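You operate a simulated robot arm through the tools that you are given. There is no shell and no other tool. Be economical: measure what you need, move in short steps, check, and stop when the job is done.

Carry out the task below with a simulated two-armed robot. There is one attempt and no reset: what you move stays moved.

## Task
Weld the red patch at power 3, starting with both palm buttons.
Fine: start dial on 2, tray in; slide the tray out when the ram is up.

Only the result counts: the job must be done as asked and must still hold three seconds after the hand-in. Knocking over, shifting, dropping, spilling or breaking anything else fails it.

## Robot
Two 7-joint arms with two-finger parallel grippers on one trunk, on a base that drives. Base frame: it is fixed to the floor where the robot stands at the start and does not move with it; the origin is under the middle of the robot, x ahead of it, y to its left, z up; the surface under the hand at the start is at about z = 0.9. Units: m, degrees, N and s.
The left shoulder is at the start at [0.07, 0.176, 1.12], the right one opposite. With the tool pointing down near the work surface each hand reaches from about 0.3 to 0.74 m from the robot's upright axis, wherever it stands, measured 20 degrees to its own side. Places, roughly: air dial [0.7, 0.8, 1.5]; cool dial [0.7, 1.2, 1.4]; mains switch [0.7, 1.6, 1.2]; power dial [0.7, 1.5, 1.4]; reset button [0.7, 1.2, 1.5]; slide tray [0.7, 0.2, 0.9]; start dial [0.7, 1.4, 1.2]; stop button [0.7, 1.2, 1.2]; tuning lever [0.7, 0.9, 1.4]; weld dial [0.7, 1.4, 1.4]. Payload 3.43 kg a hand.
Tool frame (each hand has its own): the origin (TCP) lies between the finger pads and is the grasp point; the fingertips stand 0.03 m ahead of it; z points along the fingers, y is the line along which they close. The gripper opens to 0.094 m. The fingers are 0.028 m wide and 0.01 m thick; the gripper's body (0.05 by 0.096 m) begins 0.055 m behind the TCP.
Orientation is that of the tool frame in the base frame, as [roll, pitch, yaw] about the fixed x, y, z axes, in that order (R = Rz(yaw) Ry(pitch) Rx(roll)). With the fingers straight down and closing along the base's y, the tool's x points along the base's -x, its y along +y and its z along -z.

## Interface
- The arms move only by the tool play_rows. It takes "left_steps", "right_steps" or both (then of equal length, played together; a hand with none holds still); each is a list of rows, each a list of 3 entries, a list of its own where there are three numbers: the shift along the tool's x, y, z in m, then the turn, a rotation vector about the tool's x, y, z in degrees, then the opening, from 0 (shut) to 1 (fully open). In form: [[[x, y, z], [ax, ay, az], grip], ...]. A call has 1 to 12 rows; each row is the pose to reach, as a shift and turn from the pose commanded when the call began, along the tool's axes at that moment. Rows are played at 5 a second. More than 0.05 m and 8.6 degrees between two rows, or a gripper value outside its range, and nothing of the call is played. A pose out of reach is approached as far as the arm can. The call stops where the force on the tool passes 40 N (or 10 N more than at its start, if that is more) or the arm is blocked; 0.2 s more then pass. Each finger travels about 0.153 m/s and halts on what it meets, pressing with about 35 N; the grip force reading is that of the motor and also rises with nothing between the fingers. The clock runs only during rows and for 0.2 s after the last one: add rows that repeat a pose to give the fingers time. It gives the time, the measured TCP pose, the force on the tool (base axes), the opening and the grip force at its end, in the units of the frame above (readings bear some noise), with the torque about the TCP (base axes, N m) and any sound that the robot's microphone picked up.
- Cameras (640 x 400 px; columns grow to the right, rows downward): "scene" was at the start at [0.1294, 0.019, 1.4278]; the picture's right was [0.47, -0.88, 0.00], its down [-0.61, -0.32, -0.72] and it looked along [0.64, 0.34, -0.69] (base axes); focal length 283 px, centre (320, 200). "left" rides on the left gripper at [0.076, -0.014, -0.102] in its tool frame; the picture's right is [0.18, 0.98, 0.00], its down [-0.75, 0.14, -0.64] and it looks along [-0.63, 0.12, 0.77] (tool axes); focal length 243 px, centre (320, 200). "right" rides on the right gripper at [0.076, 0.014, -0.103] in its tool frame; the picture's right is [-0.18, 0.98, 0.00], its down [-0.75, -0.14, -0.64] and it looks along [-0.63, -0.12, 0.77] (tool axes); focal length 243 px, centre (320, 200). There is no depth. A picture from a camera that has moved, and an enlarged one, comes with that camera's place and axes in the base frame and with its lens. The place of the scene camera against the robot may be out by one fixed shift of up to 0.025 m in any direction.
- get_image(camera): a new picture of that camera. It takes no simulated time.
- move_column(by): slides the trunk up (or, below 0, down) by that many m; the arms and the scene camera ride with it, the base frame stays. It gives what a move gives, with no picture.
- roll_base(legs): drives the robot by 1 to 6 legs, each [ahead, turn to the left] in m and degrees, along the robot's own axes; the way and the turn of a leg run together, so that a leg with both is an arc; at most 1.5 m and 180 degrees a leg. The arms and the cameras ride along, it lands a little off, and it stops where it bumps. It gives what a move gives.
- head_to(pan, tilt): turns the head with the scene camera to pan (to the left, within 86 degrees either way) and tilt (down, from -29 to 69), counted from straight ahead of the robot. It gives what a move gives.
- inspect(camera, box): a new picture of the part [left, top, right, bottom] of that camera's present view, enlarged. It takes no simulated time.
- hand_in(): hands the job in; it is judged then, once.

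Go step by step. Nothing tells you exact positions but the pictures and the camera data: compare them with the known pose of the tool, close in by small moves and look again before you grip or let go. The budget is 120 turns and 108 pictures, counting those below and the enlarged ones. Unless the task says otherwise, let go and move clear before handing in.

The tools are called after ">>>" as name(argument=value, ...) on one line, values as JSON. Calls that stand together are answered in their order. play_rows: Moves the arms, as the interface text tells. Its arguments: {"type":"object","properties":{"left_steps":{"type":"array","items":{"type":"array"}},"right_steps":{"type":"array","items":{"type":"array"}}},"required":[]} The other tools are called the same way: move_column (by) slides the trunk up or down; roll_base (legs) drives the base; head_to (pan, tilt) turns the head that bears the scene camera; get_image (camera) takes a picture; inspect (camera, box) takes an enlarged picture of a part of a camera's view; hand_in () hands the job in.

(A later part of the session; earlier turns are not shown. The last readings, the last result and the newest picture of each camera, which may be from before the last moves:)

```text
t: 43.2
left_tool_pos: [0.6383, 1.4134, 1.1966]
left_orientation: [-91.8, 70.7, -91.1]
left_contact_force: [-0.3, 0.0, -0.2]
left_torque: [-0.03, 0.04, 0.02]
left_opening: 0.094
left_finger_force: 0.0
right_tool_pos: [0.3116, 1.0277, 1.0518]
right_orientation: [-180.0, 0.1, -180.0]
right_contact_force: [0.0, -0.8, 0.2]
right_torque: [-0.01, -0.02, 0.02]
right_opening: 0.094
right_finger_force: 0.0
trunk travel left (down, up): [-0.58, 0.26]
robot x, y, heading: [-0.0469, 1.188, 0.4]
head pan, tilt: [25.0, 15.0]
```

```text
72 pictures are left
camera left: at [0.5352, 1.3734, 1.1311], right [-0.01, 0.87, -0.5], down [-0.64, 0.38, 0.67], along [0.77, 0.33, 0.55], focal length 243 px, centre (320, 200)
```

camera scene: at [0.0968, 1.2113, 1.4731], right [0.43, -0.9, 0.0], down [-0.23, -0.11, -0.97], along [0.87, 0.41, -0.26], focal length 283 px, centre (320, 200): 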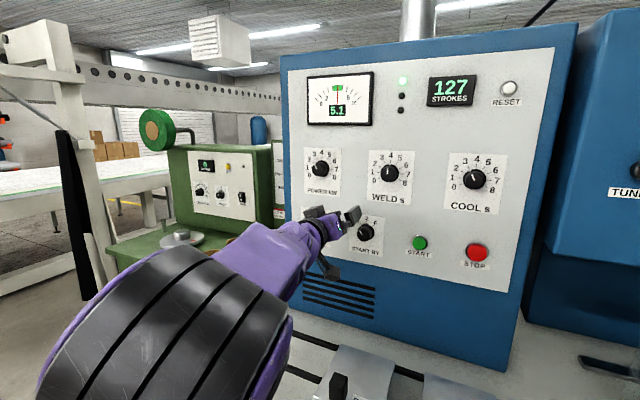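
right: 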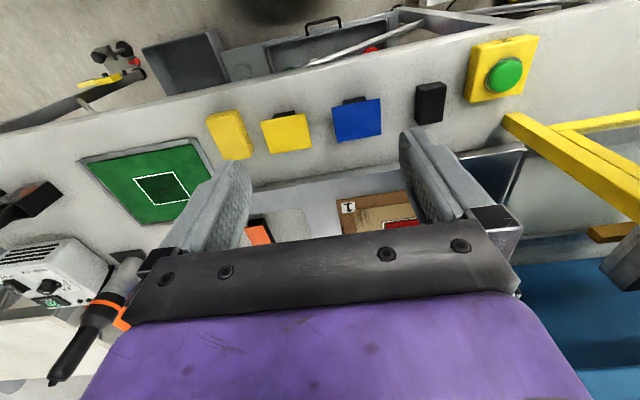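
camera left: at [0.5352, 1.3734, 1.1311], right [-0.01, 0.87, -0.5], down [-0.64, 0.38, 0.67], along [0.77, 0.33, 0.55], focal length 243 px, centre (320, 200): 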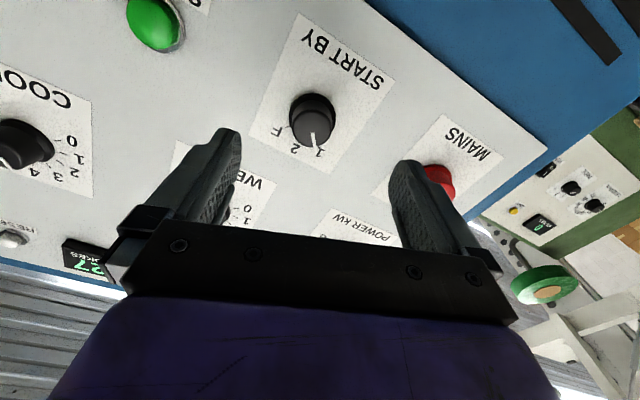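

Now lined up; I correct 7 mm up, advance and grip the start dial.

>>> play_rows(left_steps=[[[-0.007, -0.002, 0.02], [0, 0, 0], 1], [[-0.007, -0.002, 0.04], [0, 0, 0], 1], [[-0.007, -0.002, 0.055], [0, 0, 0], 1], [[-0.007, -0.002, 0.065], [0, 0, 0], 1], [[-0.007, -0.002, 0.071], [0, 0, 0], 1], [[-0.007, -0.002, 0.071], [0, 0, 0], 0.7], [[-0.007, -0.002, 0.071], [0, 0, 0], 0.5], [[-0.007, -0.002, 0.071], [0, 0, 0], 0.3], [[-0.007, -0.002, 0.071], [0, 0, 0], 0.3], [[-0.007, -0.002, 0.071], [0, 0, 0], 0.3]])

>>> get_image(camera="left")

```text
t: 45.4
left_tool_pos: [0.7069, 1.4235, 1.2141]
left_orientation: [-89.2, 69.7, -88.0]
left_contact_force: [2.1, -31.2, 13.2]
left_torque: [-0.42, -0.61, -0.8]
left_opening: 0.0476
left_finger_force: 16.7
right_tool_pos: [0.3098, 1.02, 1.0518]
right_orientation: [179.4, 0.1, -179.9]
right_contact_force: [0.5, -0.8, 0.1]
right_torque: [-0.02, 0.01, 0.01]
right_opening: 0.0939
right_finger_force: 0.1
trunk travel left (down, up): [-0.58, 0.26]
robot x, y, heading: [-0.0444, 1.1895, 0.4]
head pan, tilt: [25.0, 15.0]
```

```text
71 pictures are left
camera left: at [0.6048, 1.379, 1.148], right [-0.02, 0.86, -0.51], down [-0.65, 0.38, 0.66], along [0.76, 0.35, 0.55], focal length 243 px, centre (320, 200)
```

left: 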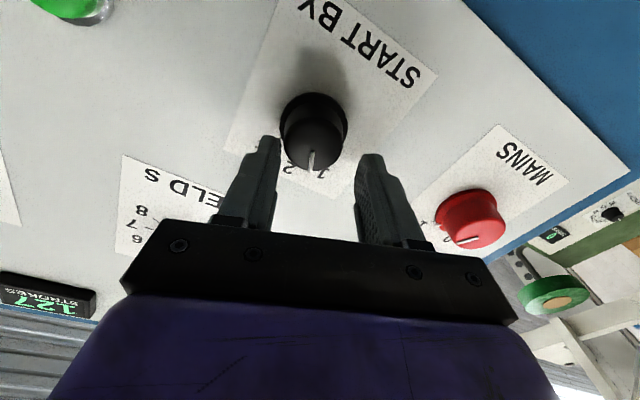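

One finger touched first; the hand is about 1 cm off. I open and read the free pose.

>>> play_rows(left_steps=[[[0, 0, 0], [0, 0, 0], 0.8], [[0, 0, 0], [0, 0, 0], 1], [[0, 0, 0], [0, 0, 0], 1]])

>>> get_image(camera="left")

```text
t: 46.4
left_tool_pos: [0.7092, 1.4393, 1.2085]
left_orientation: [-90.6, 68.9, -88.5]
left_contact_force: [-0.2, 0.6, -0.3]
left_torque: [0.05, 0.01, -0.03]
left_opening: 0.0939
left_finger_force: 0.0
right_tool_pos: [0.311, 1.0274, 1.0519]
right_orientation: [180.0, -0.1, -179.9]
right_contact_force: [0.4, 0.2, -0.3]
right_torque: [0.0, 0.0, -0.01]
right_opening: 0.094
right_finger_force: 0.0
trunk travel left (down, up): [-0.58, 0.26]
robot x, y, heading: [-0.0477, 1.1885, 0.3]
head pan, tilt: [25.0, 15.0]
stopped in row 3 (left hand): the arm was blocked; the commanded pose is now the measured one
```

```text
70 pictures are left
camera left: at [0.6073, 1.3938, 1.1431], right [-0.03, 0.85, -0.53], down [-0.65, 0.38, 0.65], along [0.76, 0.37, 0.54], focal length 243 px, centre (320, 200)
```

left: 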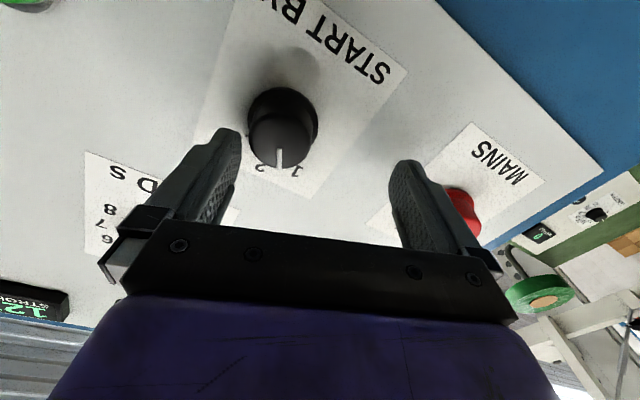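

The arm is blocked here (posture limit), so I withdraw and shift the base about 0.12 m to the right.

>>> play_rows(left_steps=[[[0, 0, -0.025], [0, 0, 0], 1], [[0, 0, -0.05], [0, 0, 0], 1], [[0, 0, -0.07], [0, 0, 0], 1], [[0, 0, -0.07], [0, 0, 0], 1]])

>>> roll_base(legs=[[-0.15, 0], [0, 30], [-0.25, 0], [0, -30], [0.35, 0]])

>>> get_image(camera="left")

>>> get_image(camera="scene")

```text
t: 46.7
left_tool_pos: [0.7011, 1.4469, 1.2133]
left_orientation: [-89.0, 67.4, -87.2]
left_contact_force: [2.5, -12.8, 4.7]
left_torque: [-0.23, -0.25, -0.26]
left_opening: 0.0942
left_finger_force: 0.2
right_tool_pos: [0.3094, 1.0246, 1.0524]
right_orientation: [180.0, 0.1, 179.6]
right_contact_force: [0.1, 1.0, -0.1]
right_torque: [-0.09, -0.04, -0.02]
right_opening: 0.0939
right_finger_force: 0.0
trunk travel left (down, up): [-0.58, 0.26]
robot x, y, heading: [-0.045, 1.1893, -0.0]
head pan, tilt: [25.0, 15.0]
stopped in row 1 (left hand): the force on the tool passed its limit at 69 N (the readings are from after the stop); the commanded pose is now the measured one
```

```text
t: 54.4
left_tool_pos: [0.6883, 1.3117, 1.2091]
left_orientation: [-89.5, 67.4, -88.1]
left_contact_force: [-0.2, 1.4, 0.0]
left_torque: [0.02, 0.0, -0.02]
left_opening: 0.0938
left_finger_force: 0.1
right_tool_pos: [0.2927, 0.8929, 1.0515]
right_orientation: [180.0, 0.1, 179.1]
right_contact_force: [0.0, 0.4, 0.0]
right_torque: [-0.02, -0.01, -0.03]
right_opening: 0.0941
right_finger_force: 0.0
trunk travel left (down, up): [-0.58, 0.26]
robot x, y, heading: [-0.0617, 1.0606, -0.6]
head pan, tilt: [25.0, 15.0]
```

```text
69 pictures are left
camera left: at [0.5876, 1.2667, 1.1444], right [-0.02, 0.84, -0.55], down [-0.65, 0.4, 0.64], along [0.76, 0.37, 0.54], focal length 243 px, centre (320, 200)
```

left: 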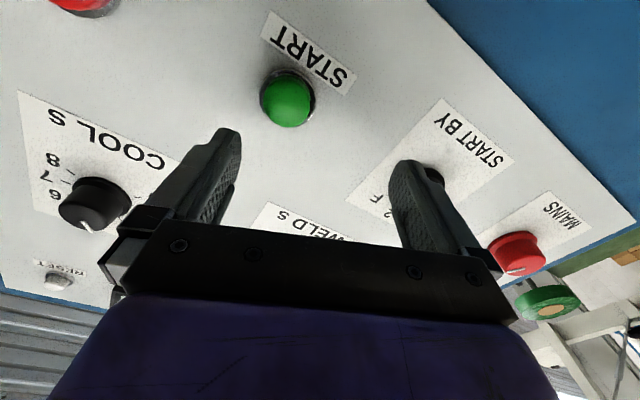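

```text
68 pictures are left
camera scene: at [0.0819, 1.0795, 1.3531], right [0.41, -0.91, 0.0], down [-0.24, -0.11, -0.97], along [0.88, 0.4, -0.26], focal length 283 px, centre (320, 200)
```

scene: 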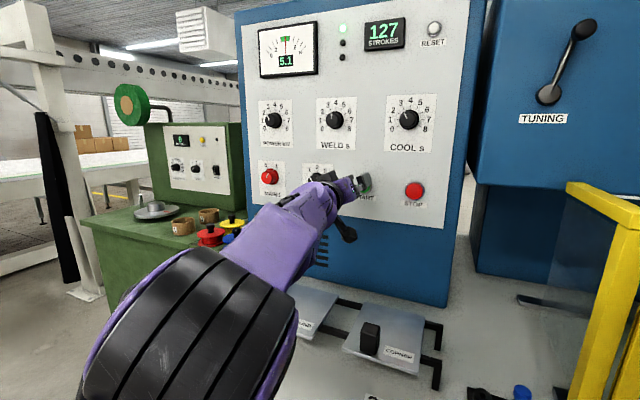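

I first withdraw from in front of the START button, then move left to the start dial.

>>> play_rows(left_steps=[[[0, 0, -0.025], [0, 0, 0], 1], [[0, 0, -0.05], [0, 0, 0], 1], [[-0.009, 0.024, -0.05], [0, 0, 0], 1], [[-0.017, 0.048, -0.05], [0, 0, 0], 1], [[-0.026, 0.072, -0.05], [0, 0, 0], 1], [[-0.034, 0.095, -0.05], [0, 0, 0], 1], [[-0.034, 0.095, -0.05], [0, 0, 0], 1]])

>>> get_image(camera="left")

```text
t: 56.0
left_tool_pos: [0.6361, 1.4107, 1.2047]
left_orientation: [-89.6, 67.4, -88.2]
left_contact_force: [0.0, 0.4, -0.1]
left_torque: [-0.01, -0.01, 0.01]
left_opening: 0.094
left_finger_force: 0.0
right_tool_pos: [0.292, 0.8914, 1.0505]
right_orientation: [-180.0, 0.1, 179.1]
right_contact_force: [0.7, 0.4, -0.2]
right_torque: [0.03, 0.0, 0.01]
right_opening: 0.0942
right_finger_force: 0.1
trunk travel left (down, up): [-0.58, 0.26]
robot x, y, heading: [-0.0585, 1.0597, -0.5]
head pan, tilt: [25.0, 15.0]
```

```text
67 pictures are left
camera left: at [0.5357, 1.3652, 1.1398], right [-0.02, 0.84, -0.55], down [-0.65, 0.4, 0.64], along [0.76, 0.37, 0.54], focal length 243 px, centre (320, 200)
```

left: 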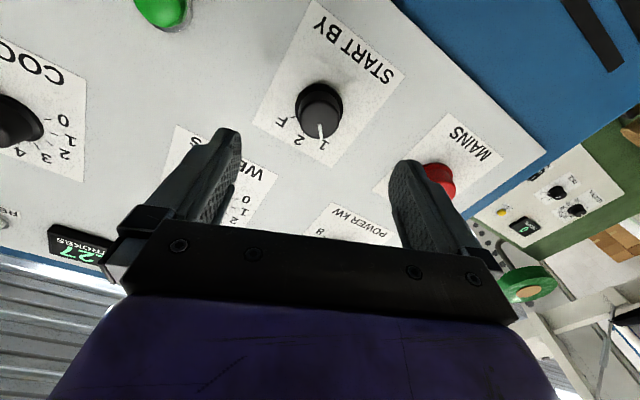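

Aligned. I advance with the fingers open and check before gripping.

>>> play_rows(left_steps=[[[0.001, 0, 0.02], [0, 0, 0], 1], [[0.001, 0, 0.04], [0, 0, 0], 1], [[0.001, 0, 0.06], [0, 0, 0], 1], [[0.001, 0, 0.073], [0, 0, 0], 1], [[0.001, 0, 0.073], [0, 0, 0], 1]])

>>> get_image(camera="left")

```text
t: 57.2
left_tool_pos: [0.7084, 1.4132, 1.2039]
left_orientation: [-89.4, 67.4, -88.0]
left_contact_force: [0.6, -0.7, 0.5]
left_torque: [0.02, -0.01, 0.0]
left_opening: 0.094
left_finger_force: 0.1
right_tool_pos: [0.291, 0.8929, 1.0516]
right_orientation: [180.0, 0.0, 179.1]
right_contact_force: [-0.2, -0.1, -0.1]
right_torque: [0.02, -0.02, 0.0]
right_opening: 0.0939
right_finger_force: 0.1
trunk travel left (down, up): [-0.58, 0.26]
robot x, y, heading: [-0.0608, 1.0606, -0.7]
head pan, tilt: [25.0, 15.0]
```

```text
66 pictures are left
camera left: at [0.6069, 1.3673, 1.1391], right [-0.02, 0.84, -0.55], down [-0.65, 0.4, 0.64], along [0.76, 0.37, 0.54], focal length 243 px, centre (320, 200)
```

left: 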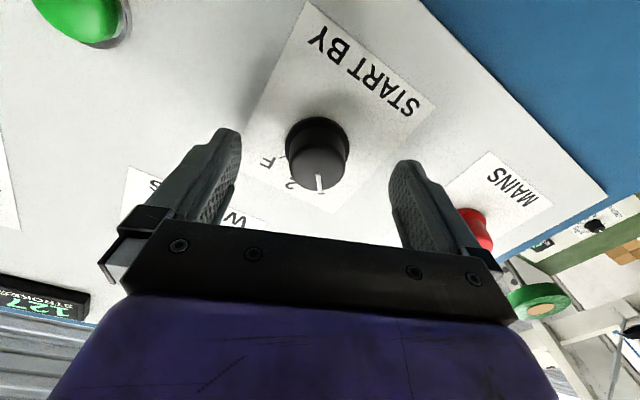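

>>> play_rows(left_steps=[[[0, 0, 0], [0, 0, 0], 0.6], [[0, 0, 0], [0, 0, 0], 0.3], [[0, 0, 0], [0, 0, 0], 0.3], [[0, 0, 0], [0, 0, 0], 0.3], [[0, 0, 0], [0, 0, 7], 0.3], [[0, 0, 0], [0, 0, 14], 0.3], [[0, 0, 0], [0, 0, 21], 0.3], [[0, 0, 0], [0, 0, 28], 0.3], [[0, 0, 0], [0, 0, 35], 0.3], [[0, 0, 0], [0, 0, 35], 0.3]])

>>> play_rows(left_steps=[[[0, 0, 0], [0, 0, 0], 0.6], [[0, 0, 0], [0, 0, 0], 1], [[0, 0, 0], [0, 0, 0], 1], [[0, 0, -0.03], [0, 0, 0], 1], [[0, 0, -0.06], [0, 0, 0], 1], [[0, 0, -0.06], [0, 0, 0], 1]])

>>> inspect(camera="left", box=[260, 60, 400, 170])

>>> inspect(camera="scene", box=[250, 80, 450, 220])

```text
t: 59.4
left_tool_pos: [0.7083, 1.4113, 1.2049]
left_orientation: [88.8, 77.4, 90.2]
left_contact_force: [3.5, -3.1, 6.9]
left_torque: [0.0, -0.33, -0.91]
left_opening: 0.0354
left_finger_force: 44.7
right_tool_pos: [0.292, 0.8918, 1.0523]
right_orientation: [-180.0, 0.1, 179.1]
right_contact_force: [0.1, -0.5, 0.1]
right_torque: [0.0, -0.03, -0.01]
right_opening: 0.094
right_finger_force: 0.0
trunk travel left (down, up): [-0.58, 0.26]
robot x, y, heading: [-0.0622, 1.0612, -0.4]
head pan, tilt: [25.0, 15.0]
```

```text
t: 60.8
left_tool_pos: [0.6495, 1.4118, 1.2024]
left_orientation: [89.3, 77.5, 90.8]
left_contact_force: [-0.4, 0.2, 0.7]
left_torque: [0.0, 0.01, 0.01]
left_opening: 0.0941
left_finger_force: 0.0
right_tool_pos: [0.2942, 0.8938, 1.0507]
right_orientation: [-180.0, 0.0, 179.1]
right_contact_force: [0.6, 0.0, -0.3]
right_torque: [-0.02, 0.03, -0.02]
right_opening: 0.0942
right_finger_force: 0.0
trunk travel left (down, up): [-0.58, 0.26]
robot x, y, heading: [-0.0615, 1.0601, -0.5]
head pan, tilt: [25.0, 15.0]
```

```text
3.64 times, centred on (330, 115) of left
camera zoom: at [0.5466, 1.4104, 1.1253], right [-0.02, 1.0, 0.03], down [-0.64, -0.04, 0.76], along [0.77, 0.0, 0.64], focal length 882 px, centre (284, 509)
```

zoom: 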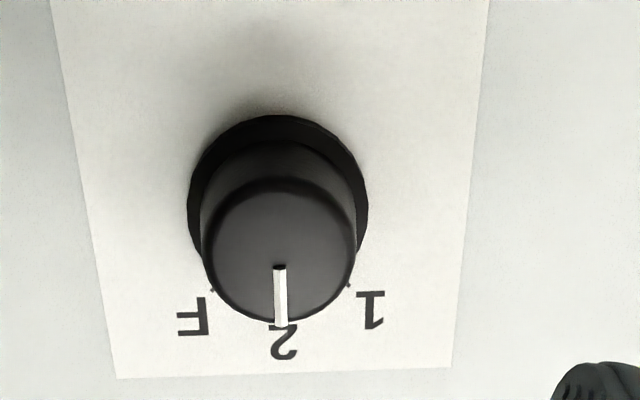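

```text
2.86 times, centred on (350, 150) of scene
camera zoom: at [0.0827, 1.0798, 1.3529], right [0.41, -0.91, 0.0], down [-0.24, -0.11, -0.97], along [0.88, 0.4, -0.26], focal length 807 px, centre (234, 343)
```

zoom: 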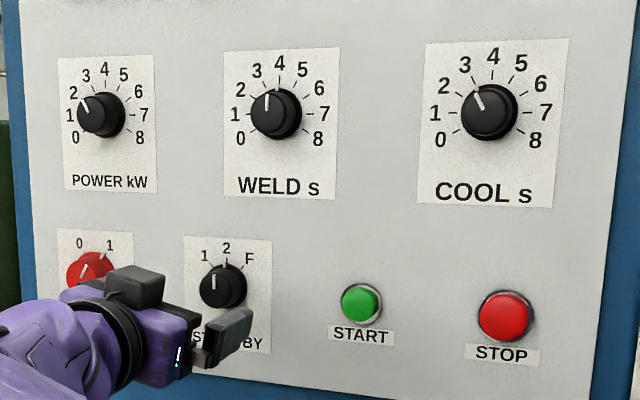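

Both dials read right (power 3, start 2). I back away and return the left hand to pointing down, then restore the trunk.

>>> roll_base(legs=[[-0.3, 0]])

>>> move_column(by=0.12)

>>> play_rows(left_steps=[[[0, 0, 0], [0, 0, -6.3], 1], [[0, 0, 0], [0, 0, -12.6], 1], [[0, 0, 0], [0, 0, -12.6], 1]])

>>> play_rows(left_steps=[[[0.005, 0.01, -0.02], [0, 8.2, 0], 1], [[0.01, 0.02, -0.04], [0, 16.4, 0], 1], [[0.015, 0.03, -0.06], [0, 24.6, 0], 1], [[0.02, 0.04, -0.08], [0, 32.8, 0], 1], [[0.025, 0.05, -0.1], [0, 41, 0], 1], [[0.03, 0.05, -0.12], [0, 49.2, 0], 1], [[0.035, 0.05, -0.14], [0, 57.4, 0], 1], [[0.04, 0.05, -0.16], [0, 65.6, 0], 1], [[0.045, 0.05, -0.18], [0, 73.8, 0], 1], [[0.05, 0.05, -0.2], [0, 82, 0], 1], [[0.05, 0.05, -0.22], [0, 90, 0], 1]])

```text
t: 62.8
left_tool_pos: [0.3516, 1.4111, 1.2033]
left_orientation: [89.1, 77.6, 90.2]
left_contact_force: [0.0, 0.2, 0.3]
left_torque: [0.01, 0.02, 0.01]
left_opening: 0.0939
left_finger_force: 0.0
right_tool_pos: [-0.0078, 0.8949, 1.0524]
right_orientation: [179.9, 0.1, 178.7]
right_contact_force: [-0.4, 0.1, 0.5]
right_torque: [0.01, 0.02, -0.01]
right_opening: 0.0942
right_finger_force: 0.1
trunk travel left (down, up): [-0.58, 0.26]
robot x, y, heading: [-0.3608, 1.0649, -1.2]
head pan, tilt: [25.0, 15.0]
```

```text
t: 64.3
left_tool_pos: [0.3506, 1.4113, 1.3228]
left_orientation: [89.2, 77.6, 90.3]
left_contact_force: [-0.3, -0.6, 0.0]
left_torque: [-0.03, 0.01, -0.01]
left_opening: 0.0938
left_finger_force: 0.0
right_tool_pos: [-0.008, 0.8942, 1.1713]
right_orientation: [180.0, 0.1, 178.7]
right_contact_force: [0.2, 0.4, 0.8]
right_torque: [0.0, -0.03, -0.01]
right_opening: 0.0941
right_finger_force: 0.0
trunk travel left (down, up): [-0.7, 0.14]
robot x, y, heading: [-0.3606, 1.0612, -1.0]
head pan, tilt: [25.0, 15.0]
```

```text
t: 65.1
left_tool_pos: [0.3506, 1.4106, 1.3231]
left_orientation: [-59.8, 89.7, -58.7]
left_contact_force: [-0.2, 0.6, 0.1]
left_torque: [0.0, -0.01, -0.01]
left_opening: 0.0938
left_finger_force: 0.0
right_tool_pos: [-0.008, 0.8938, 1.1709]
right_orientation: [179.9, 0.0, 178.7]
right_contact_force: [0.0, 0.2, -0.2]
right_torque: [0.0, -0.03, 0.0]
right_opening: 0.0941
right_finger_force: 0.0
trunk travel left (down, up): [-0.7, 0.14]
robot x, y, heading: [-0.3573, 1.0637, -1.2]
head pan, tilt: [25.0, 15.0]
```

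```text
t: 67.5
left_tool_pos: [0.132, 1.4581, 1.2705]
left_orientation: [-179.9, 0.1, -179.0]
left_contact_force: [0.0, 0.2, -0.7]
left_torque: [0.03, 0.0, 0.02]
left_opening: 0.094
left_finger_force: 0.0
right_tool_pos: [-0.0075, 0.8952, 1.1715]
right_orientation: [179.9, 0.0, 178.7]
right_contact_force: [-0.2, 0.6, 0.4]
right_torque: [0.03, -0.01, 0.03]
right_opening: 0.0939
right_finger_force: 0.0
trunk travel left (down, up): [-0.7, 0.14]
robot x, y, heading: [-0.3578, 1.0641, -0.7]
head pan, tilt: [25.0, 15.0]
```

Next I drive right, back in front of the tray, and look at guard and tray.

>>> roll_base(legs=[[0, -89], [0.94, 0], [0, 90], [0.3, 0]])

>>> head_to(pan=5, tilt=30)

>>> get_image(camera="scene")

>>> get_image(camera="right")

```text
t: 81.8
left_tool_pos: [0.3995, 0.5261, 1.27]
left_orientation: [-179.7, 0.2, -176.9]
left_contact_force: [-0.2, 0.6, 0.1]
left_torque: [0.01, 0.01, -0.01]
left_opening: 0.0943
left_finger_force: 0.1
right_tool_pos: [0.2809, -0.0412, 1.1715]
right_orientation: [-179.9, 0.0, -179.1]
right_contact_force: [-0.2, 0.3, -0.3]
right_torque: [0.01, 0.02, 0.03]
right_opening: 0.0944
right_finger_force: 0.0
trunk travel left (down, up): [-0.7, 0.14]
robot x, y, heading: [-0.0747, 0.1178, 1.1]
head pan, tilt: [25.0, 15.0]
```

```text
t: 82.6
left_tool_pos: [0.4011, 0.5272, 1.2702]
left_orientation: [-179.9, 0.3, -176.9]
left_contact_force: [1.0, 0.1, -0.6]
left_torque: [0.02, -0.03, 0.02]
left_opening: 0.0943
left_finger_force: 0.1
right_tool_pos: [0.2812, -0.0419, 1.1727]
right_orientation: [179.9, 0.2, -179.1]
right_contact_force: [-1.0, -0.8, 0.8]
right_torque: [-0.03, 0.0, 0.01]
right_opening: 0.094
right_finger_force: 0.0
trunk travel left (down, up): [-0.7, 0.14]
robot x, y, heading: [-0.0741, 0.114, 0.9]
head pan, tilt: [5.0, 30.0]
```

```text
63 pictures are left
camera scene: at [0.0715, 0.1076, 1.4489], right [0.11, -0.99, 0.0], down [-0.5, -0.05, -0.87], along [0.86, 0.09, -0.5], focal length 283 px, centre (320, 200)
```

scene: 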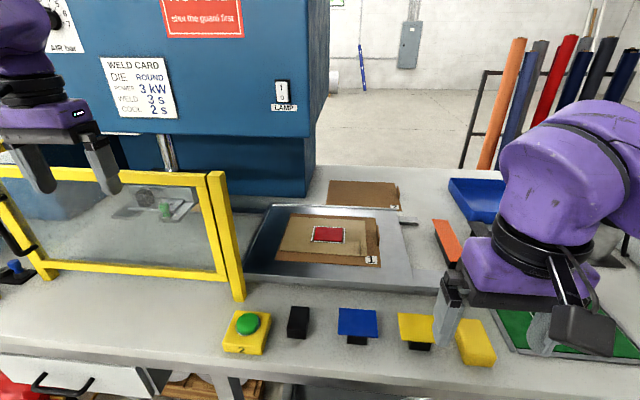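

```text
62 pictures are left
camera right: at [0.2054, -0.0274, 1.2743], right [0.17, 0.99, 0.0], down [0.75, -0.13, 0.64], along [0.63, -0.11, -0.77], focal length 243 px, centre (320, 200)
```

right: 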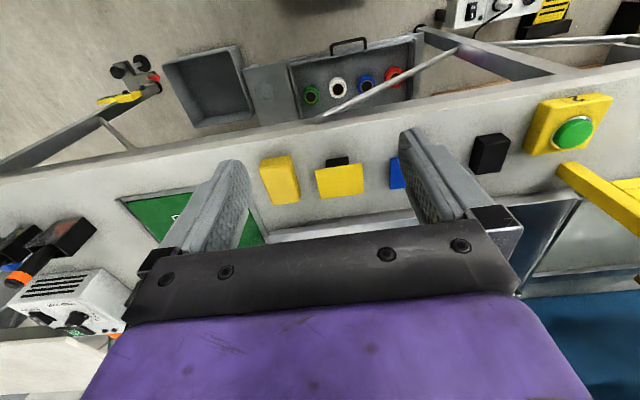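

The right hand hides the tray knob; I lift it aside and look.

>>> play_rows(right_steps=[[[0, -0.04, -0.02], [0, 0, 0], 1], [[0, -0.08, -0.04], [0, 0, 0], 1], [[0, -0.12, -0.06], [0, 0, 0], 1], [[0, -0.16, -0.08], [0, 0, 0], 1], [[0, -0.2, -0.1], [0, 0, 0], 1], [[0, -0.2, -0.1], [0, 0, 0], 1]])

>>> get_image(camera="scene")

>>> inspect(camera="scene", box=[220, 170, 480, 330])

```text
t: 84.0
left_tool_pos: [0.4003, 0.5273, 1.2694]
left_orientation: [-179.8, 0.2, -176.7]
left_contact_force: [-0.1, 0.1, 0.8]
left_torque: [-0.01, -0.04, 0.01]
left_opening: 0.0938
left_finger_force: 0.0
right_tool_pos: [0.2646, -0.1134, 1.1864]
right_orientation: [179.8, 0.2, -179.2]
right_contact_force: [0.5, 0.2, 0.4]
right_torque: [0.0, -0.03, 0.03]
right_opening: 0.094
right_finger_force: 0.0
right hand out of reach, approached as far as the arm can: row 2, 3, 4, 5, 6
trunk travel left (down, up): [-0.7, 0.14]
robot x, y, heading: [-0.0763, 0.1127, 1.2]
head pan, tilt: [5.0, 30.0]
```

```text
61 pictures are left
camera scene: at [0.0713, 0.1074, 1.4489], right [0.11, -0.99, 0.0], down [-0.5, -0.05, -0.87], along [0.86, 0.09, -0.5], focal length 283 px, centre (320, 200)
```

scene: 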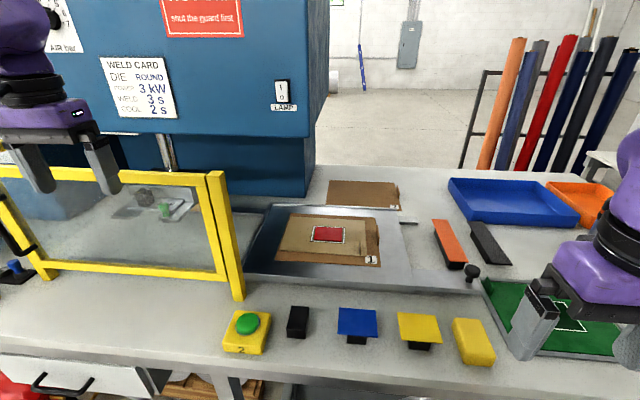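

```text
2.46 times, centred on (350, 250) of scene
camera zoom: at [0.0713, 0.1074, 1.4489], right [0.11, -0.99, 0.0], down [-0.5, -0.05, -0.87], along [0.86, 0.09, -0.5], focal length 696 px, centre (246, 77)
```

zoom: 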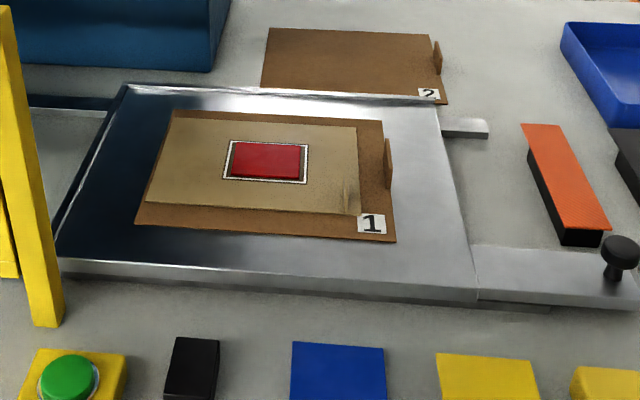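

>>> inspect(camera="scene", box=[295, 215, 365, 255])

>>> inspect(camera="scene", box=[0, 140, 270, 310])

```text
9.14 times, centred on (330, 235) of scene
camera zoom: at [0.0713, 0.1074, 1.4489], right [0.11, -0.99, 0.0], down [-0.5, -0.05, -0.87], along [0.86, 0.09, -0.5], focal length 2583 px, centre (229, -120)
```

zoom: 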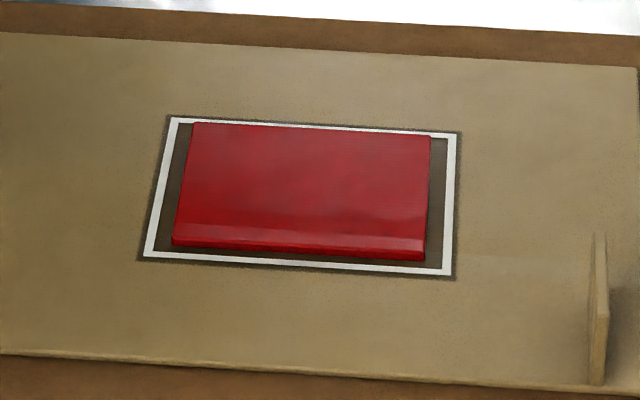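

```text
2.35 times, centred on (135, 225) of scene
camera zoom: at [0.0713, 0.1074, 1.4489], right [0.11, -0.99, 0.0], down [-0.5, -0.05, -0.87], along [0.86, 0.09, -0.5], focal length 665 px, centre (755, 141)
```

zoom: 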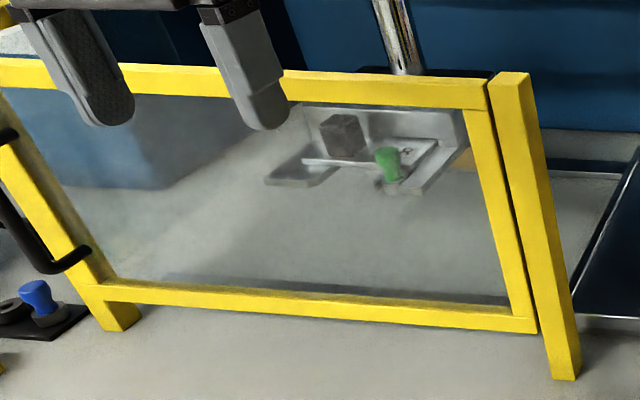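

Patch is well placed and the guard seems shut. I move up a little and bring the right hand above the tray knob (about (0.60, −0.18)).

>>> roll_base(legs=[[0.08, -1]])

>>> play_rows(right_steps=[[[-0.04, -0.015, 0.01], [0, 0, 0], 1], [[-0.08, -0.03, 0.02], [0, 0, 0], 1], [[-0.12, -0.045, 0.04], [0, 0, 0], 1], [[-0.16, -0.06, 0.06], [0, 0, 0], 1], [[-0.2, -0.07, 0.08], [0, 0, 0], 1], [[-0.2, -0.07, 0.08], [0, 0, 0], 1]])

>>> get_image(camera="right")

>>> get_image(camera="scene")

```text
t: 85.1
left_tool_pos: [0.4837, 0.5213, 1.2722]
left_orientation: [-179.8, 0.3, -177.8]
left_contact_force: [0.5, -0.4, -0.2]
left_torque: [-0.02, 0.0, 0.02]
left_opening: 0.0941
left_finger_force: 0.0
right_tool_pos: [0.3388, -0.117, 1.1878]
right_orientation: [179.9, 0.3, 179.9]
right_contact_force: [0.3, -0.4, -0.5]
right_torque: [0.02, 0.0, -0.03]
right_opening: 0.094
right_finger_force: 0.0
trunk travel left (down, up): [-0.7, 0.14]
robot x, y, heading: [0.0048, 0.1168, 0.3]
head pan, tilt: [5.0, 30.0]
```

```text
t: 86.5
left_tool_pos: [0.4897, 0.5166, 1.2705]
left_orientation: [180.0, 0.0, -177.8]
left_contact_force: [0.5, 0.4, 1.0]
left_torque: [0.04, 0.07, -0.02]
left_opening: 0.0939
left_finger_force: 0.1
right_tool_pos: [0.4545, -0.2046, 1.0591]
right_orientation: [-179.7, 2.8, 176.7]
right_contact_force: [0.8, -1.5, 0.9]
right_torque: [0.09, 0.06, 0.01]
right_opening: 0.0939
right_finger_force: 0.1
right hand out of reach, approached as far as the arm can: row 1, 2, 3, 4, 5, 6
trunk travel left (down, up): [-0.7, 0.14]
robot x, y, heading: [0.0029, 0.1146, 0.1]
head pan, tilt: [5.0, 30.0]
```

```text
57 pictures are left
camera right: at [0.3745, -0.1839, 1.1583], right [0.24, 0.97, 0.0], down [0.71, -0.18, 0.68], along [0.66, -0.16, -0.73], focal length 243 px, centre (320, 200)
```

right: 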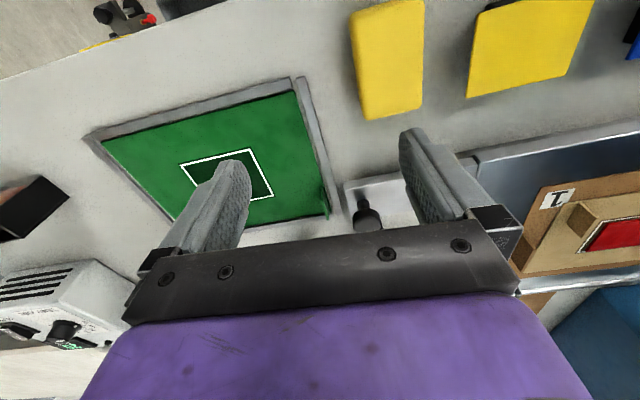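

```text
56 pictures are left
camera scene: at [0.1544, 0.1022, 1.4485], right [0.09, -1.0, 0.0], down [-0.5, -0.04, -0.86], along [0.86, 0.08, -0.5], focal length 283 px, centre (320, 200)
```

scene: 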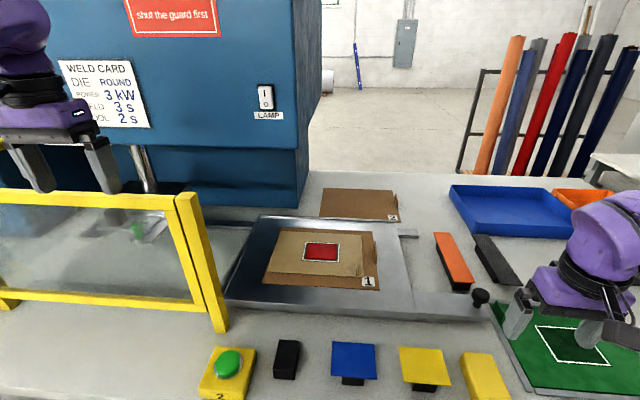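

The knob is at about (0.596, −0.183). I reset the commanded pose with a small trunk move, then position the right hand over the knob.

>>> move_column(by=0.02)

>>> play_rows(right_steps=[[[-0.035, 0.005, 0.0], [0, 0, 0], 1], [[-0.07, 0.01, 0.0], [0, 0, 0], 1], [[-0.105, 0.015, 0.0], [0, 0, 0], 1], [[-0.105, 0.015, 0.0], [0, 0, 0], 1]])

>>> get_image(camera="right")

```text
t: 87.2
left_tool_pos: [0.4873, 0.5187, 1.2906]
left_orientation: [-179.9, 0.2, -177.7]
left_contact_force: [-0.5, 0.1, -0.3]
left_torque: [0.01, 0.0, 0.0]
left_opening: 0.094
left_finger_force: 0.2
right_tool_pos: [0.4535, -0.2046, 1.0816]
right_orientation: [-179.6, 2.6, 176.7]
right_contact_force: [0.9, -0.2, -1.3]
right_torque: [0.03, -0.01, 0.0]
right_opening: 0.0938
right_finger_force: 0.0
trunk travel left (down, up): [-0.72, 0.12]
robot x, y, heading: [0.0046, 0.1169, 0.2]
head pan, tilt: [5.0, 30.0]
```

```text
t: 88.2
left_tool_pos: [0.4852, 0.5203, 1.29]
left_orientation: [-179.8, 0.1, -177.7]
left_contact_force: [0.4, 0.9, 0.3]
left_torque: [-0.01, 0.03, 0.01]
left_opening: 0.094
left_finger_force: 0.1
right_tool_pos: [0.4513, -0.2012, 1.0816]
right_orientation: [-179.4, 3.0, 176.7]
right_contact_force: [-0.3, -0.2, -0.6]
right_torque: [-0.03, 0.0, 0.05]
right_opening: 0.0939
right_finger_force: 0.0
right hand out of reach, approached as far as the arm can: row 1, 2, 3, 4
trunk travel left (down, up): [-0.72, 0.12]
robot x, y, heading: [0.0016, 0.1163, 0.1]
head pan, tilt: [5.0, 30.0]
```

```text
55 pictures are left
camera right: at [0.3713, -0.1809, 1.1802], right [0.24, 0.97, 0.0], down [0.71, -0.18, 0.68], along [0.66, -0.16, -0.73], focal length 243 px, centre (320, 200)
```

right: 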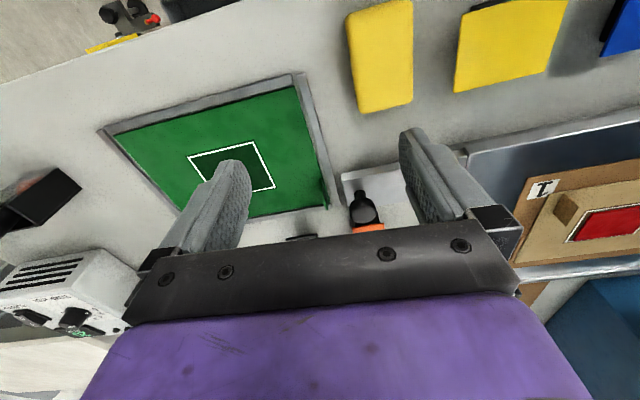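

The right arm can't extend outward from this stance, so I shift the base about 0.12 m to the right.

>>> roll_base(legs=[[-0.2, 0], [0, -30], [0.23, 0], [0, 30]])

>>> play_rows(right_steps=[[[-0.035, 0.02, 0.0], [0, 0, 0], 1], [[-0.07, 0.04, 0.0], [0, 0, 0], 1], [[-0.105, 0.06, 0.0], [0, 0, 0], 1], [[-0.105, 0.08, 0.0], [0, 0, 0], 1], [[-0.105, 0.08, 0.0], [0, 0, 0], 1]])

>>> get_image(camera="right")

```text
t: 94.0
left_tool_pos: [0.4983, 0.3983, 1.2918]
left_orientation: [-179.8, 0.2, -178.0]
left_contact_force: [0.5, 0.3, -1.2]
left_torque: [0.0, 0.01, 0.03]
left_opening: 0.0942
left_finger_force: 0.1
right_tool_pos: [0.4606, -0.3232, 1.0813]
right_orientation: [-179.3, 2.9, 176.4]
right_contact_force: [-0.5, 0.4, -0.1]
right_torque: [-0.03, -0.01, 0.03]
right_opening: 0.094
right_finger_force: 0.2
trunk travel left (down, up): [-0.72, 0.12]
robot x, y, heading: [0.016, -0.0076, 0.0]
head pan, tilt: [5.0, 30.0]
```

```text
t: 95.2
left_tool_pos: [0.498, 0.3997, 1.2914]
left_orientation: [-179.7, 0.4, -177.9]
left_contact_force: [0.1, -0.1, 0.0]
left_torque: [0.0, -0.04, -0.03]
left_opening: 0.0941
left_finger_force: 0.0
right_tool_pos: [0.5682, -0.2503, 1.0854]
right_orientation: [-179.4, 3.0, 176.6]
right_contact_force: [0.3, 0.5, 0.8]
right_torque: [0.01, -0.02, -0.01]
right_opening: 0.0939
right_finger_force: 0.1
right hand out of reach, approached as far as the arm can: row 2, 3
trunk travel left (down, up): [-0.72, 0.12]
robot x, y, heading: [0.013, -0.002, 0.1]
head pan, tilt: [5.0, 30.0]
```

```text
54 pictures are left
camera right: at [0.4879, -0.2296, 1.1839], right [0.24, 0.97, 0.0], down [0.71, -0.18, 0.68], along [0.66, -0.17, -0.73], focal length 243 px, centre (320, 200)
```

right: 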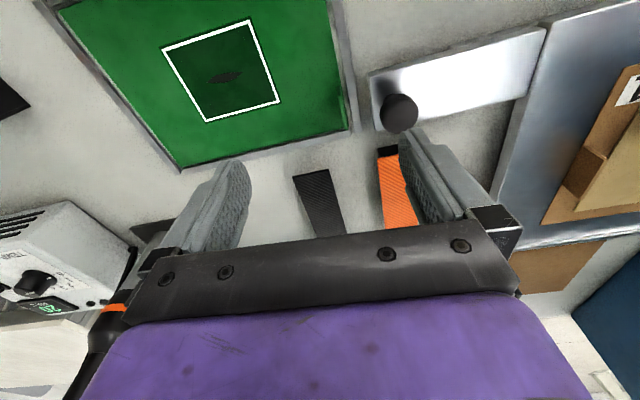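

Knob top is at (0.600, −0.182, 0.955). I centre over it and lower to 1.02, then check.

>>> play_rows(right_steps=[[[-0.013, 0.035, 0.0], [0, 0, 0], 1], [[-0.026, 0.07, 0.0], [0, 0, 0], 1], [[-0.026, 0.07, 0.03], [0, 0, 0], 1], [[-0.026, 0.07, 0.06], [0, 0, 0], 1], [[-0.026, 0.07, 0.06], [0, 0, 0], 1]])

>>> get_image(camera="right")

```text
t: 96.5
left_tool_pos: [0.4983, 0.4007, 1.2897]
left_orientation: [-179.8, 0.2, -177.8]
left_contact_force: [-0.2, -0.1, -0.3]
left_torque: [0.0, 0.01, 0.02]
left_opening: 0.094
left_finger_force: 0.0
right_tool_pos: [0.6052, -0.1819, 1.0281]
right_orientation: [-179.4, 3.0, 176.5]
right_contact_force: [0.5, 0.0, -0.4]
right_torque: [-0.01, 0.0, 0.0]
right_opening: 0.094
right_finger_force: 0.0
trunk travel left (down, up): [-0.72, 0.12]
robot x, y, heading: [0.0137, 0.0012, 0.4]
head pan, tilt: [5.0, 30.0]
```

```text
53 pictures are left
camera right: at [0.5244, -0.1618, 1.126], right [0.24, 0.97, 0.0], down [0.71, -0.18, 0.68], along [0.66, -0.17, -0.73], focal length 243 px, centre (320, 200)
```

right: 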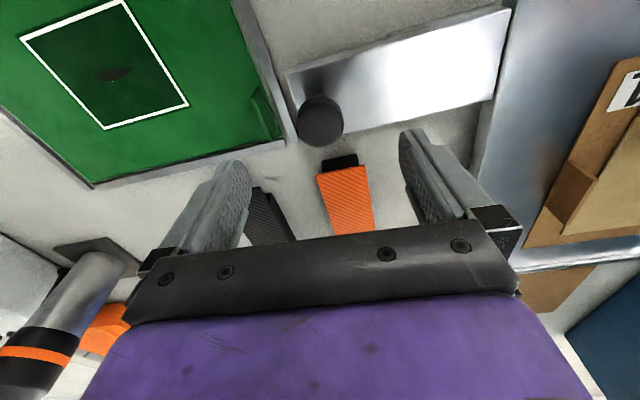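

Centered. I narrow the fingers a bit (to clear the green mat's edge), descend and grip the knob.

>>> play_rows(right_steps=[[[0.003, 0, 0.0], [0, 0, 0], 0.66], [[0.004, 0, 0.02], [0, 0, 0], 0.66], [[0.006, 0, 0.04], [0, 0, 0], 0.66], [[0.008, 0, 0.06], [0, 0, 0], 0.66], [[0.008, 0, 0.073], [0, 0, 0], 0.66], [[0.008, 0, 0.073], [0, 0, 0], 0.66]])

>>> get_image(camera="right")

```text
t: 97.8
left_tool_pos: [0.4951, 0.3996, 1.2927]
left_orientation: [-179.7, 0.4, -177.9]
left_contact_force: [-0.3, -0.4, -0.2]
left_torque: [0.04, 0.04, -0.03]
left_opening: 0.0939
left_finger_force: 0.1
right_tool_pos: [0.6002, -0.1822, 0.9599]
right_orientation: [-179.6, 3.4, 176.3]
right_contact_force: [5.0, -2.1, 33.0]
right_torque: [1.09, 0.16, -0.32]
right_opening: 0.0606
right_finger_force: 0.1
trunk travel left (down, up): [-0.72, 0.12]
robot x, y, heading: [0.0161, -0.0008, 0.1]
head pan, tilt: [5.0, 30.0]
```

```text
52 pictures are left
camera right: at [0.5188, -0.1609, 1.0585], right [0.25, 0.97, 0.0], down [0.7, -0.18, 0.69], along [0.67, -0.17, -0.73], focal length 243 px, centre (320, 200)
```

right: 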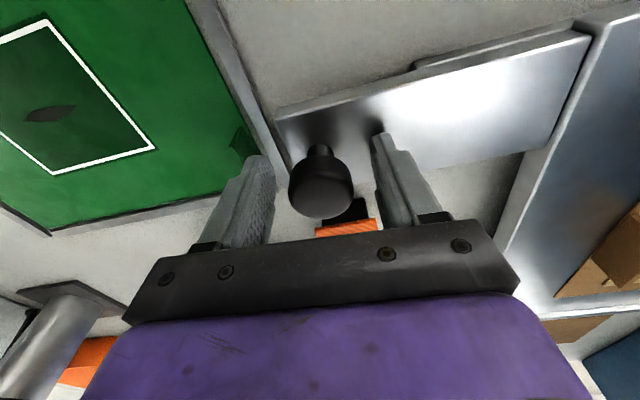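

A fingertip touches the tray bar; I lift 8 mm and close on the knob.

>>> play_rows(right_steps=[[[0, 0, -0.008], [0, 0, 0], 0.66], [[0, 0, -0.008], [0, 0, 0], 0.66], [[0, 0, -0.008], [0, 0, 0], 0.4], [[0, 0, -0.008], [0, 0, 0], 0.25], [[0, 0, -0.008], [0, 0, 0], 0.25], [[0, 0, -0.008], [0, 0, 0], 0.25]])

>>> get_image(camera="right")

```text
t: 99.2
left_tool_pos: [0.4978, 0.3982, 1.2907]
left_orientation: [-179.7, 0.3, -177.9]
left_contact_force: [0.7, 0.3, -0.2]
left_torque: [0.01, -0.01, -0.01]
left_opening: 0.0941
left_finger_force: 0.1
right_tool_pos: [0.5976, -0.1834, 0.9614]
right_orientation: [-179.4, 2.7, 176.5]
right_contact_force: [-7.2, 0.3, -6.6]
right_torque: [-0.43, 0.04, 0.34]
right_opening: 0.0334
right_finger_force: 45.2
trunk travel left (down, up): [-0.72, 0.12]
robot x, y, heading: [0.0165, -0.0004, 0.0]
head pan, tilt: [5.0, 30.0]
```

```text
51 pictures are left
camera right: at [0.5177, -0.1618, 1.0594], right [0.24, 0.97, 0.0], down [0.71, -0.18, 0.68], along [0.66, -0.17, -0.73], focal length 243 px, centre (320, 200)
```

right: 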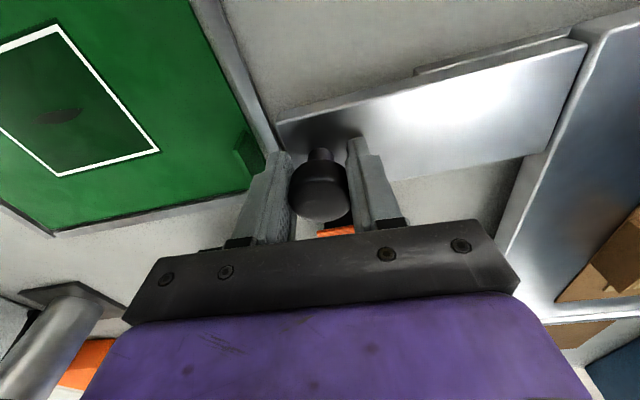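

The knob is held. I slide the tray toward the press (+y) in a first 0.24 m stretch.

>>> play_rows(right_steps=[[[0.001, 0.015, 0], [0, 0, 0], 0.25], [[0.003, 0.04, 0], [0, 0, 0], 0.25], [[0.004, 0.07, 0], [0, 0, 0], 0.25], [[0.006, 0.1, 0], [0, 0, 0], 0.25], [[0.008, 0.13, 0], [0, 0, 0], 0.25], [[0.01, 0.16, 0], [0, 0, 0], 0.25], [[0.012, 0.19, 0], [0, 0, 0], 0.25], [[0.013, 0.215, 0], [0, 0, 0], 0.25], [[0.014, 0.23, 0], [0, 0, 0], 0.25], [[0.014, 0.23, 0], [0, 0, 0], 0.25]])

>>> get_image(camera="scene")

```text
t: 101.5
left_tool_pos: [0.4951, 0.4, 1.2927]
left_orientation: [-179.8, 0.4, -177.9]
left_contact_force: [1.0, -0.1, 0.2]
left_torque: [0.01, 0.01, 0.01]
left_opening: 0.0939
left_finger_force: 0.0
right_tool_pos: [0.5968, 0.0499, 0.9607]
right_orientation: [-179.4, 3.0, 176.6]
right_contact_force: [-26.3, 1.5, -12.6]
right_torque: [0.06, 1.09, -0.27]
right_opening: 0.0335
right_finger_force: 44.9
trunk travel left (down, up): [-0.72, 0.12]
robot x, y, heading: [0.0181, -0.0009, 0.3]
head pan, tilt: [5.0, 30.0]
```

```text
50 pictures are left
camera scene: at [0.1572, -0.0132, 1.4692], right [0.09, -1.0, 0.0], down [-0.5, -0.04, -0.87], along [0.86, 0.08, -0.5], focal length 283 px, centre (320, 200)
```

scene: 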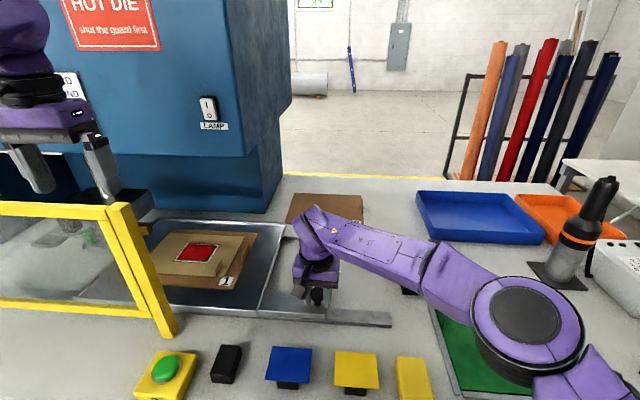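

It slides well. There is a 26 N sideways load, so I relax 5 mm toward −x and continue.

>>> play_rows(right_steps=[[[0.005, 0.0, -0.001], [0, 0, 0], 0.25], [[0.006, 0.02, -0.002], [0, 0, 0], 0.25], [[0.008, 0.05, -0.002], [0, 0, 0], 0.25], [[0.01, 0.08, -0.002], [0, 0, 0], 0.25], [[0.012, 0.11, -0.002], [0, 0, 0], 0.25], [[0.014, 0.14, -0.002], [0, 0, 0], 0.25], [[0.016, 0.16, -0.002], [0, 0, 0], 0.25], [[0.016, 0.16, -0.002], [0, 0, 0], 0.25]])

>>> get_image(camera="scene")

```text
t: 102.9
left_tool_pos: [0.5005, 0.3981, 1.2901]
left_orientation: [-179.8, 0.2, -178.0]
left_contact_force: [-0.4, -1.3, -0.7]
left_torque: [0.01, -0.02, 0.0]
left_opening: 0.0939
left_finger_force: 0.1
right_tool_pos: [0.5953, 0.1212, 0.9612]
right_orientation: [-179.6, 3.9, 176.0]
right_contact_force: [6.7, -2.2, 7.2]
right_torque: [0.46, 0.85, -0.14]
right_opening: 0.0334
right_finger_force: 44.8
right hand out of reach, approached as far as the arm can: row 4, 5, 6, 7
trunk travel left (down, up): [-0.72, 0.12]
robot x, y, heading: [0.0168, -0.0034, 0.2]
head pan, tilt: [5.0, 30.0]
stopped in row 7 (right hand): the force on the tool passed its limit at 44 N (the readings are from after the stop); the commanded pose is now the measured one
```

```text
49 pictures are left
camera scene: at [0.1619, -0.0136, 1.4686], right [0.09, -1.0, 0.0], down [-0.5, -0.04, -0.87], along [0.86, 0.07, -0.5], focal length 283 px, centre (320, 200)
```

scene: 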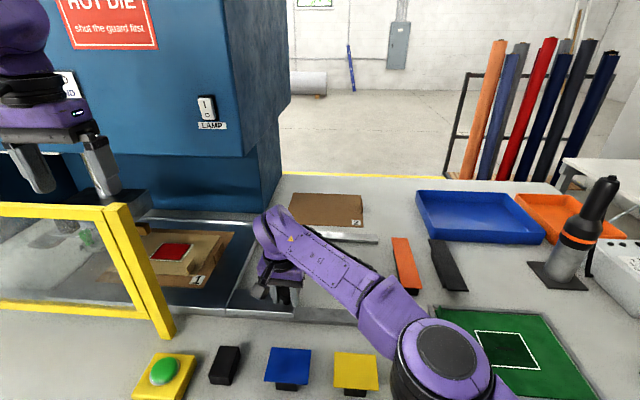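

The right arm is at its limit with the tray partway. I release, lift, pull the left hand back off the guard, and shift the base left by 0.3 m.

>>> play_rows(right_steps=[[[0, 0, 0], [0, 0, 0], 0.5], [[0, 0, 0], [0, 0, 0], 0.66], [[0, 0, 0], [0, 0, 0], 0.66], [[0, 0, -0.03], [0, 0, 0], 0.66], [[0, 0, -0.07], [0, 0, 0], 0.66], [[0, 0, -0.1], [0, 0, 0], 0.66], [[0, 0, -0.1], [0, 0, 0], 0.66]], left_steps=[[[0.02, 0, 0], [0, 0, 0], 1], [[0.04, 0, 0], [0, 0, 0], 1], [[0.06, 0, 0], [0, 0, 0], 1], [[0.08, 0, 0], [0, 0, 0], 1], [[0.1, 0, 0], [0, 0, 0], 1], [[0.12, 0, 0], [0, 0, 0], 1], [[0.12, 0, 0], [0, 0, 0], 1]])

>>> roll_base(legs=[[-0.36, 0], [0, 40], [0.47, 0], [0, -40]])

>>> get_image(camera="right")

>>> get_image(camera="scene")

```text
t: 104.5
left_tool_pos: [0.3832, 0.3949, 1.2869]
left_orientation: [-179.8, 0.3, -178.0]
left_contact_force: [-1.2, 0.6, 0.0]
left_torque: [0.02, 0.02, 0.0]
left_opening: 0.0941
left_finger_force: 0.0
right_tool_pos: [0.5869, 0.1192, 1.0591]
right_orientation: [-179.6, 3.7, 176.2]
right_contact_force: [0.6, 0.2, -0.4]
right_torque: [0.02, 0.03, 0.02]
right_opening: 0.062
right_finger_force: 0.1
right hand out of reach, approached as far as the arm can: row 6, 7
trunk travel left (down, up): [-0.72, 0.12]
robot x, y, heading: [0.0134, -0.0031, 0.2]
head pan, tilt: [5.0, 30.0]
```

```text
t: 112.0
left_tool_pos: [0.1756, 0.8051, 1.2893]
left_orientation: [-179.7, 0.3, -153.1]
left_contact_force: [0.3, -0.2, 1.1]
left_torque: [0.02, 0.01, -0.01]
left_opening: 0.0941
left_finger_force: 0.1
right_tool_pos: [0.4611, 0.6474, 1.0586]
right_orientation: [-179.9, 3.0, -157.0]
right_contact_force: [-9.7, 3.9, 3.5]
right_torque: [-0.31, -0.77, 0.2]
right_opening: 0.0619
right_finger_force: 0.1
trunk travel left (down, up): [-0.72, 0.12]
robot x, y, heading: [0.013, 0.287, 24.9]
head pan, tilt: [5.0, 30.0]
stopped in leg 4: the force on the tool passed its limit at 75 N (the readings are from after the stop); the commanded pose is now the measured one
```

```text
48 pictures are left
camera right: at [0.38, 0.6299, 1.1577], right [-0.22, 0.98, 0.01], down [0.72, 0.15, 0.68], along [0.66, 0.15, -0.73], focal length 243 px, centre (320, 200)
```

right: 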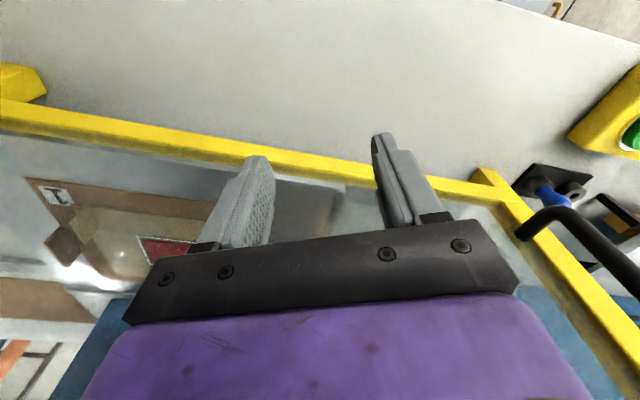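

```text
47 pictures are left
camera scene: at [0.141, 0.338, 1.4691], right [0.5, -0.86, 0.0], down [-0.43, -0.25, -0.87], along [0.75, 0.44, -0.5], focal length 283 px, centre (320, 200)
```

scene: 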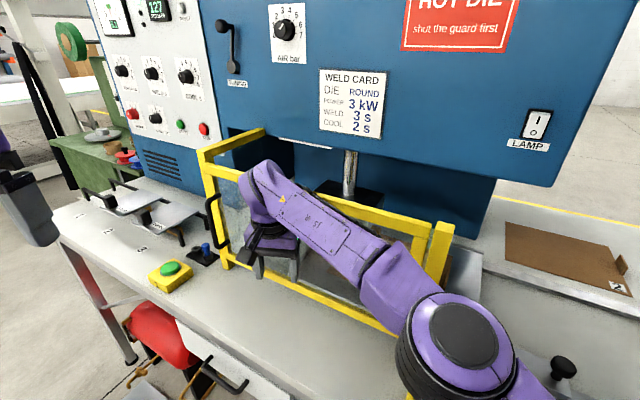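

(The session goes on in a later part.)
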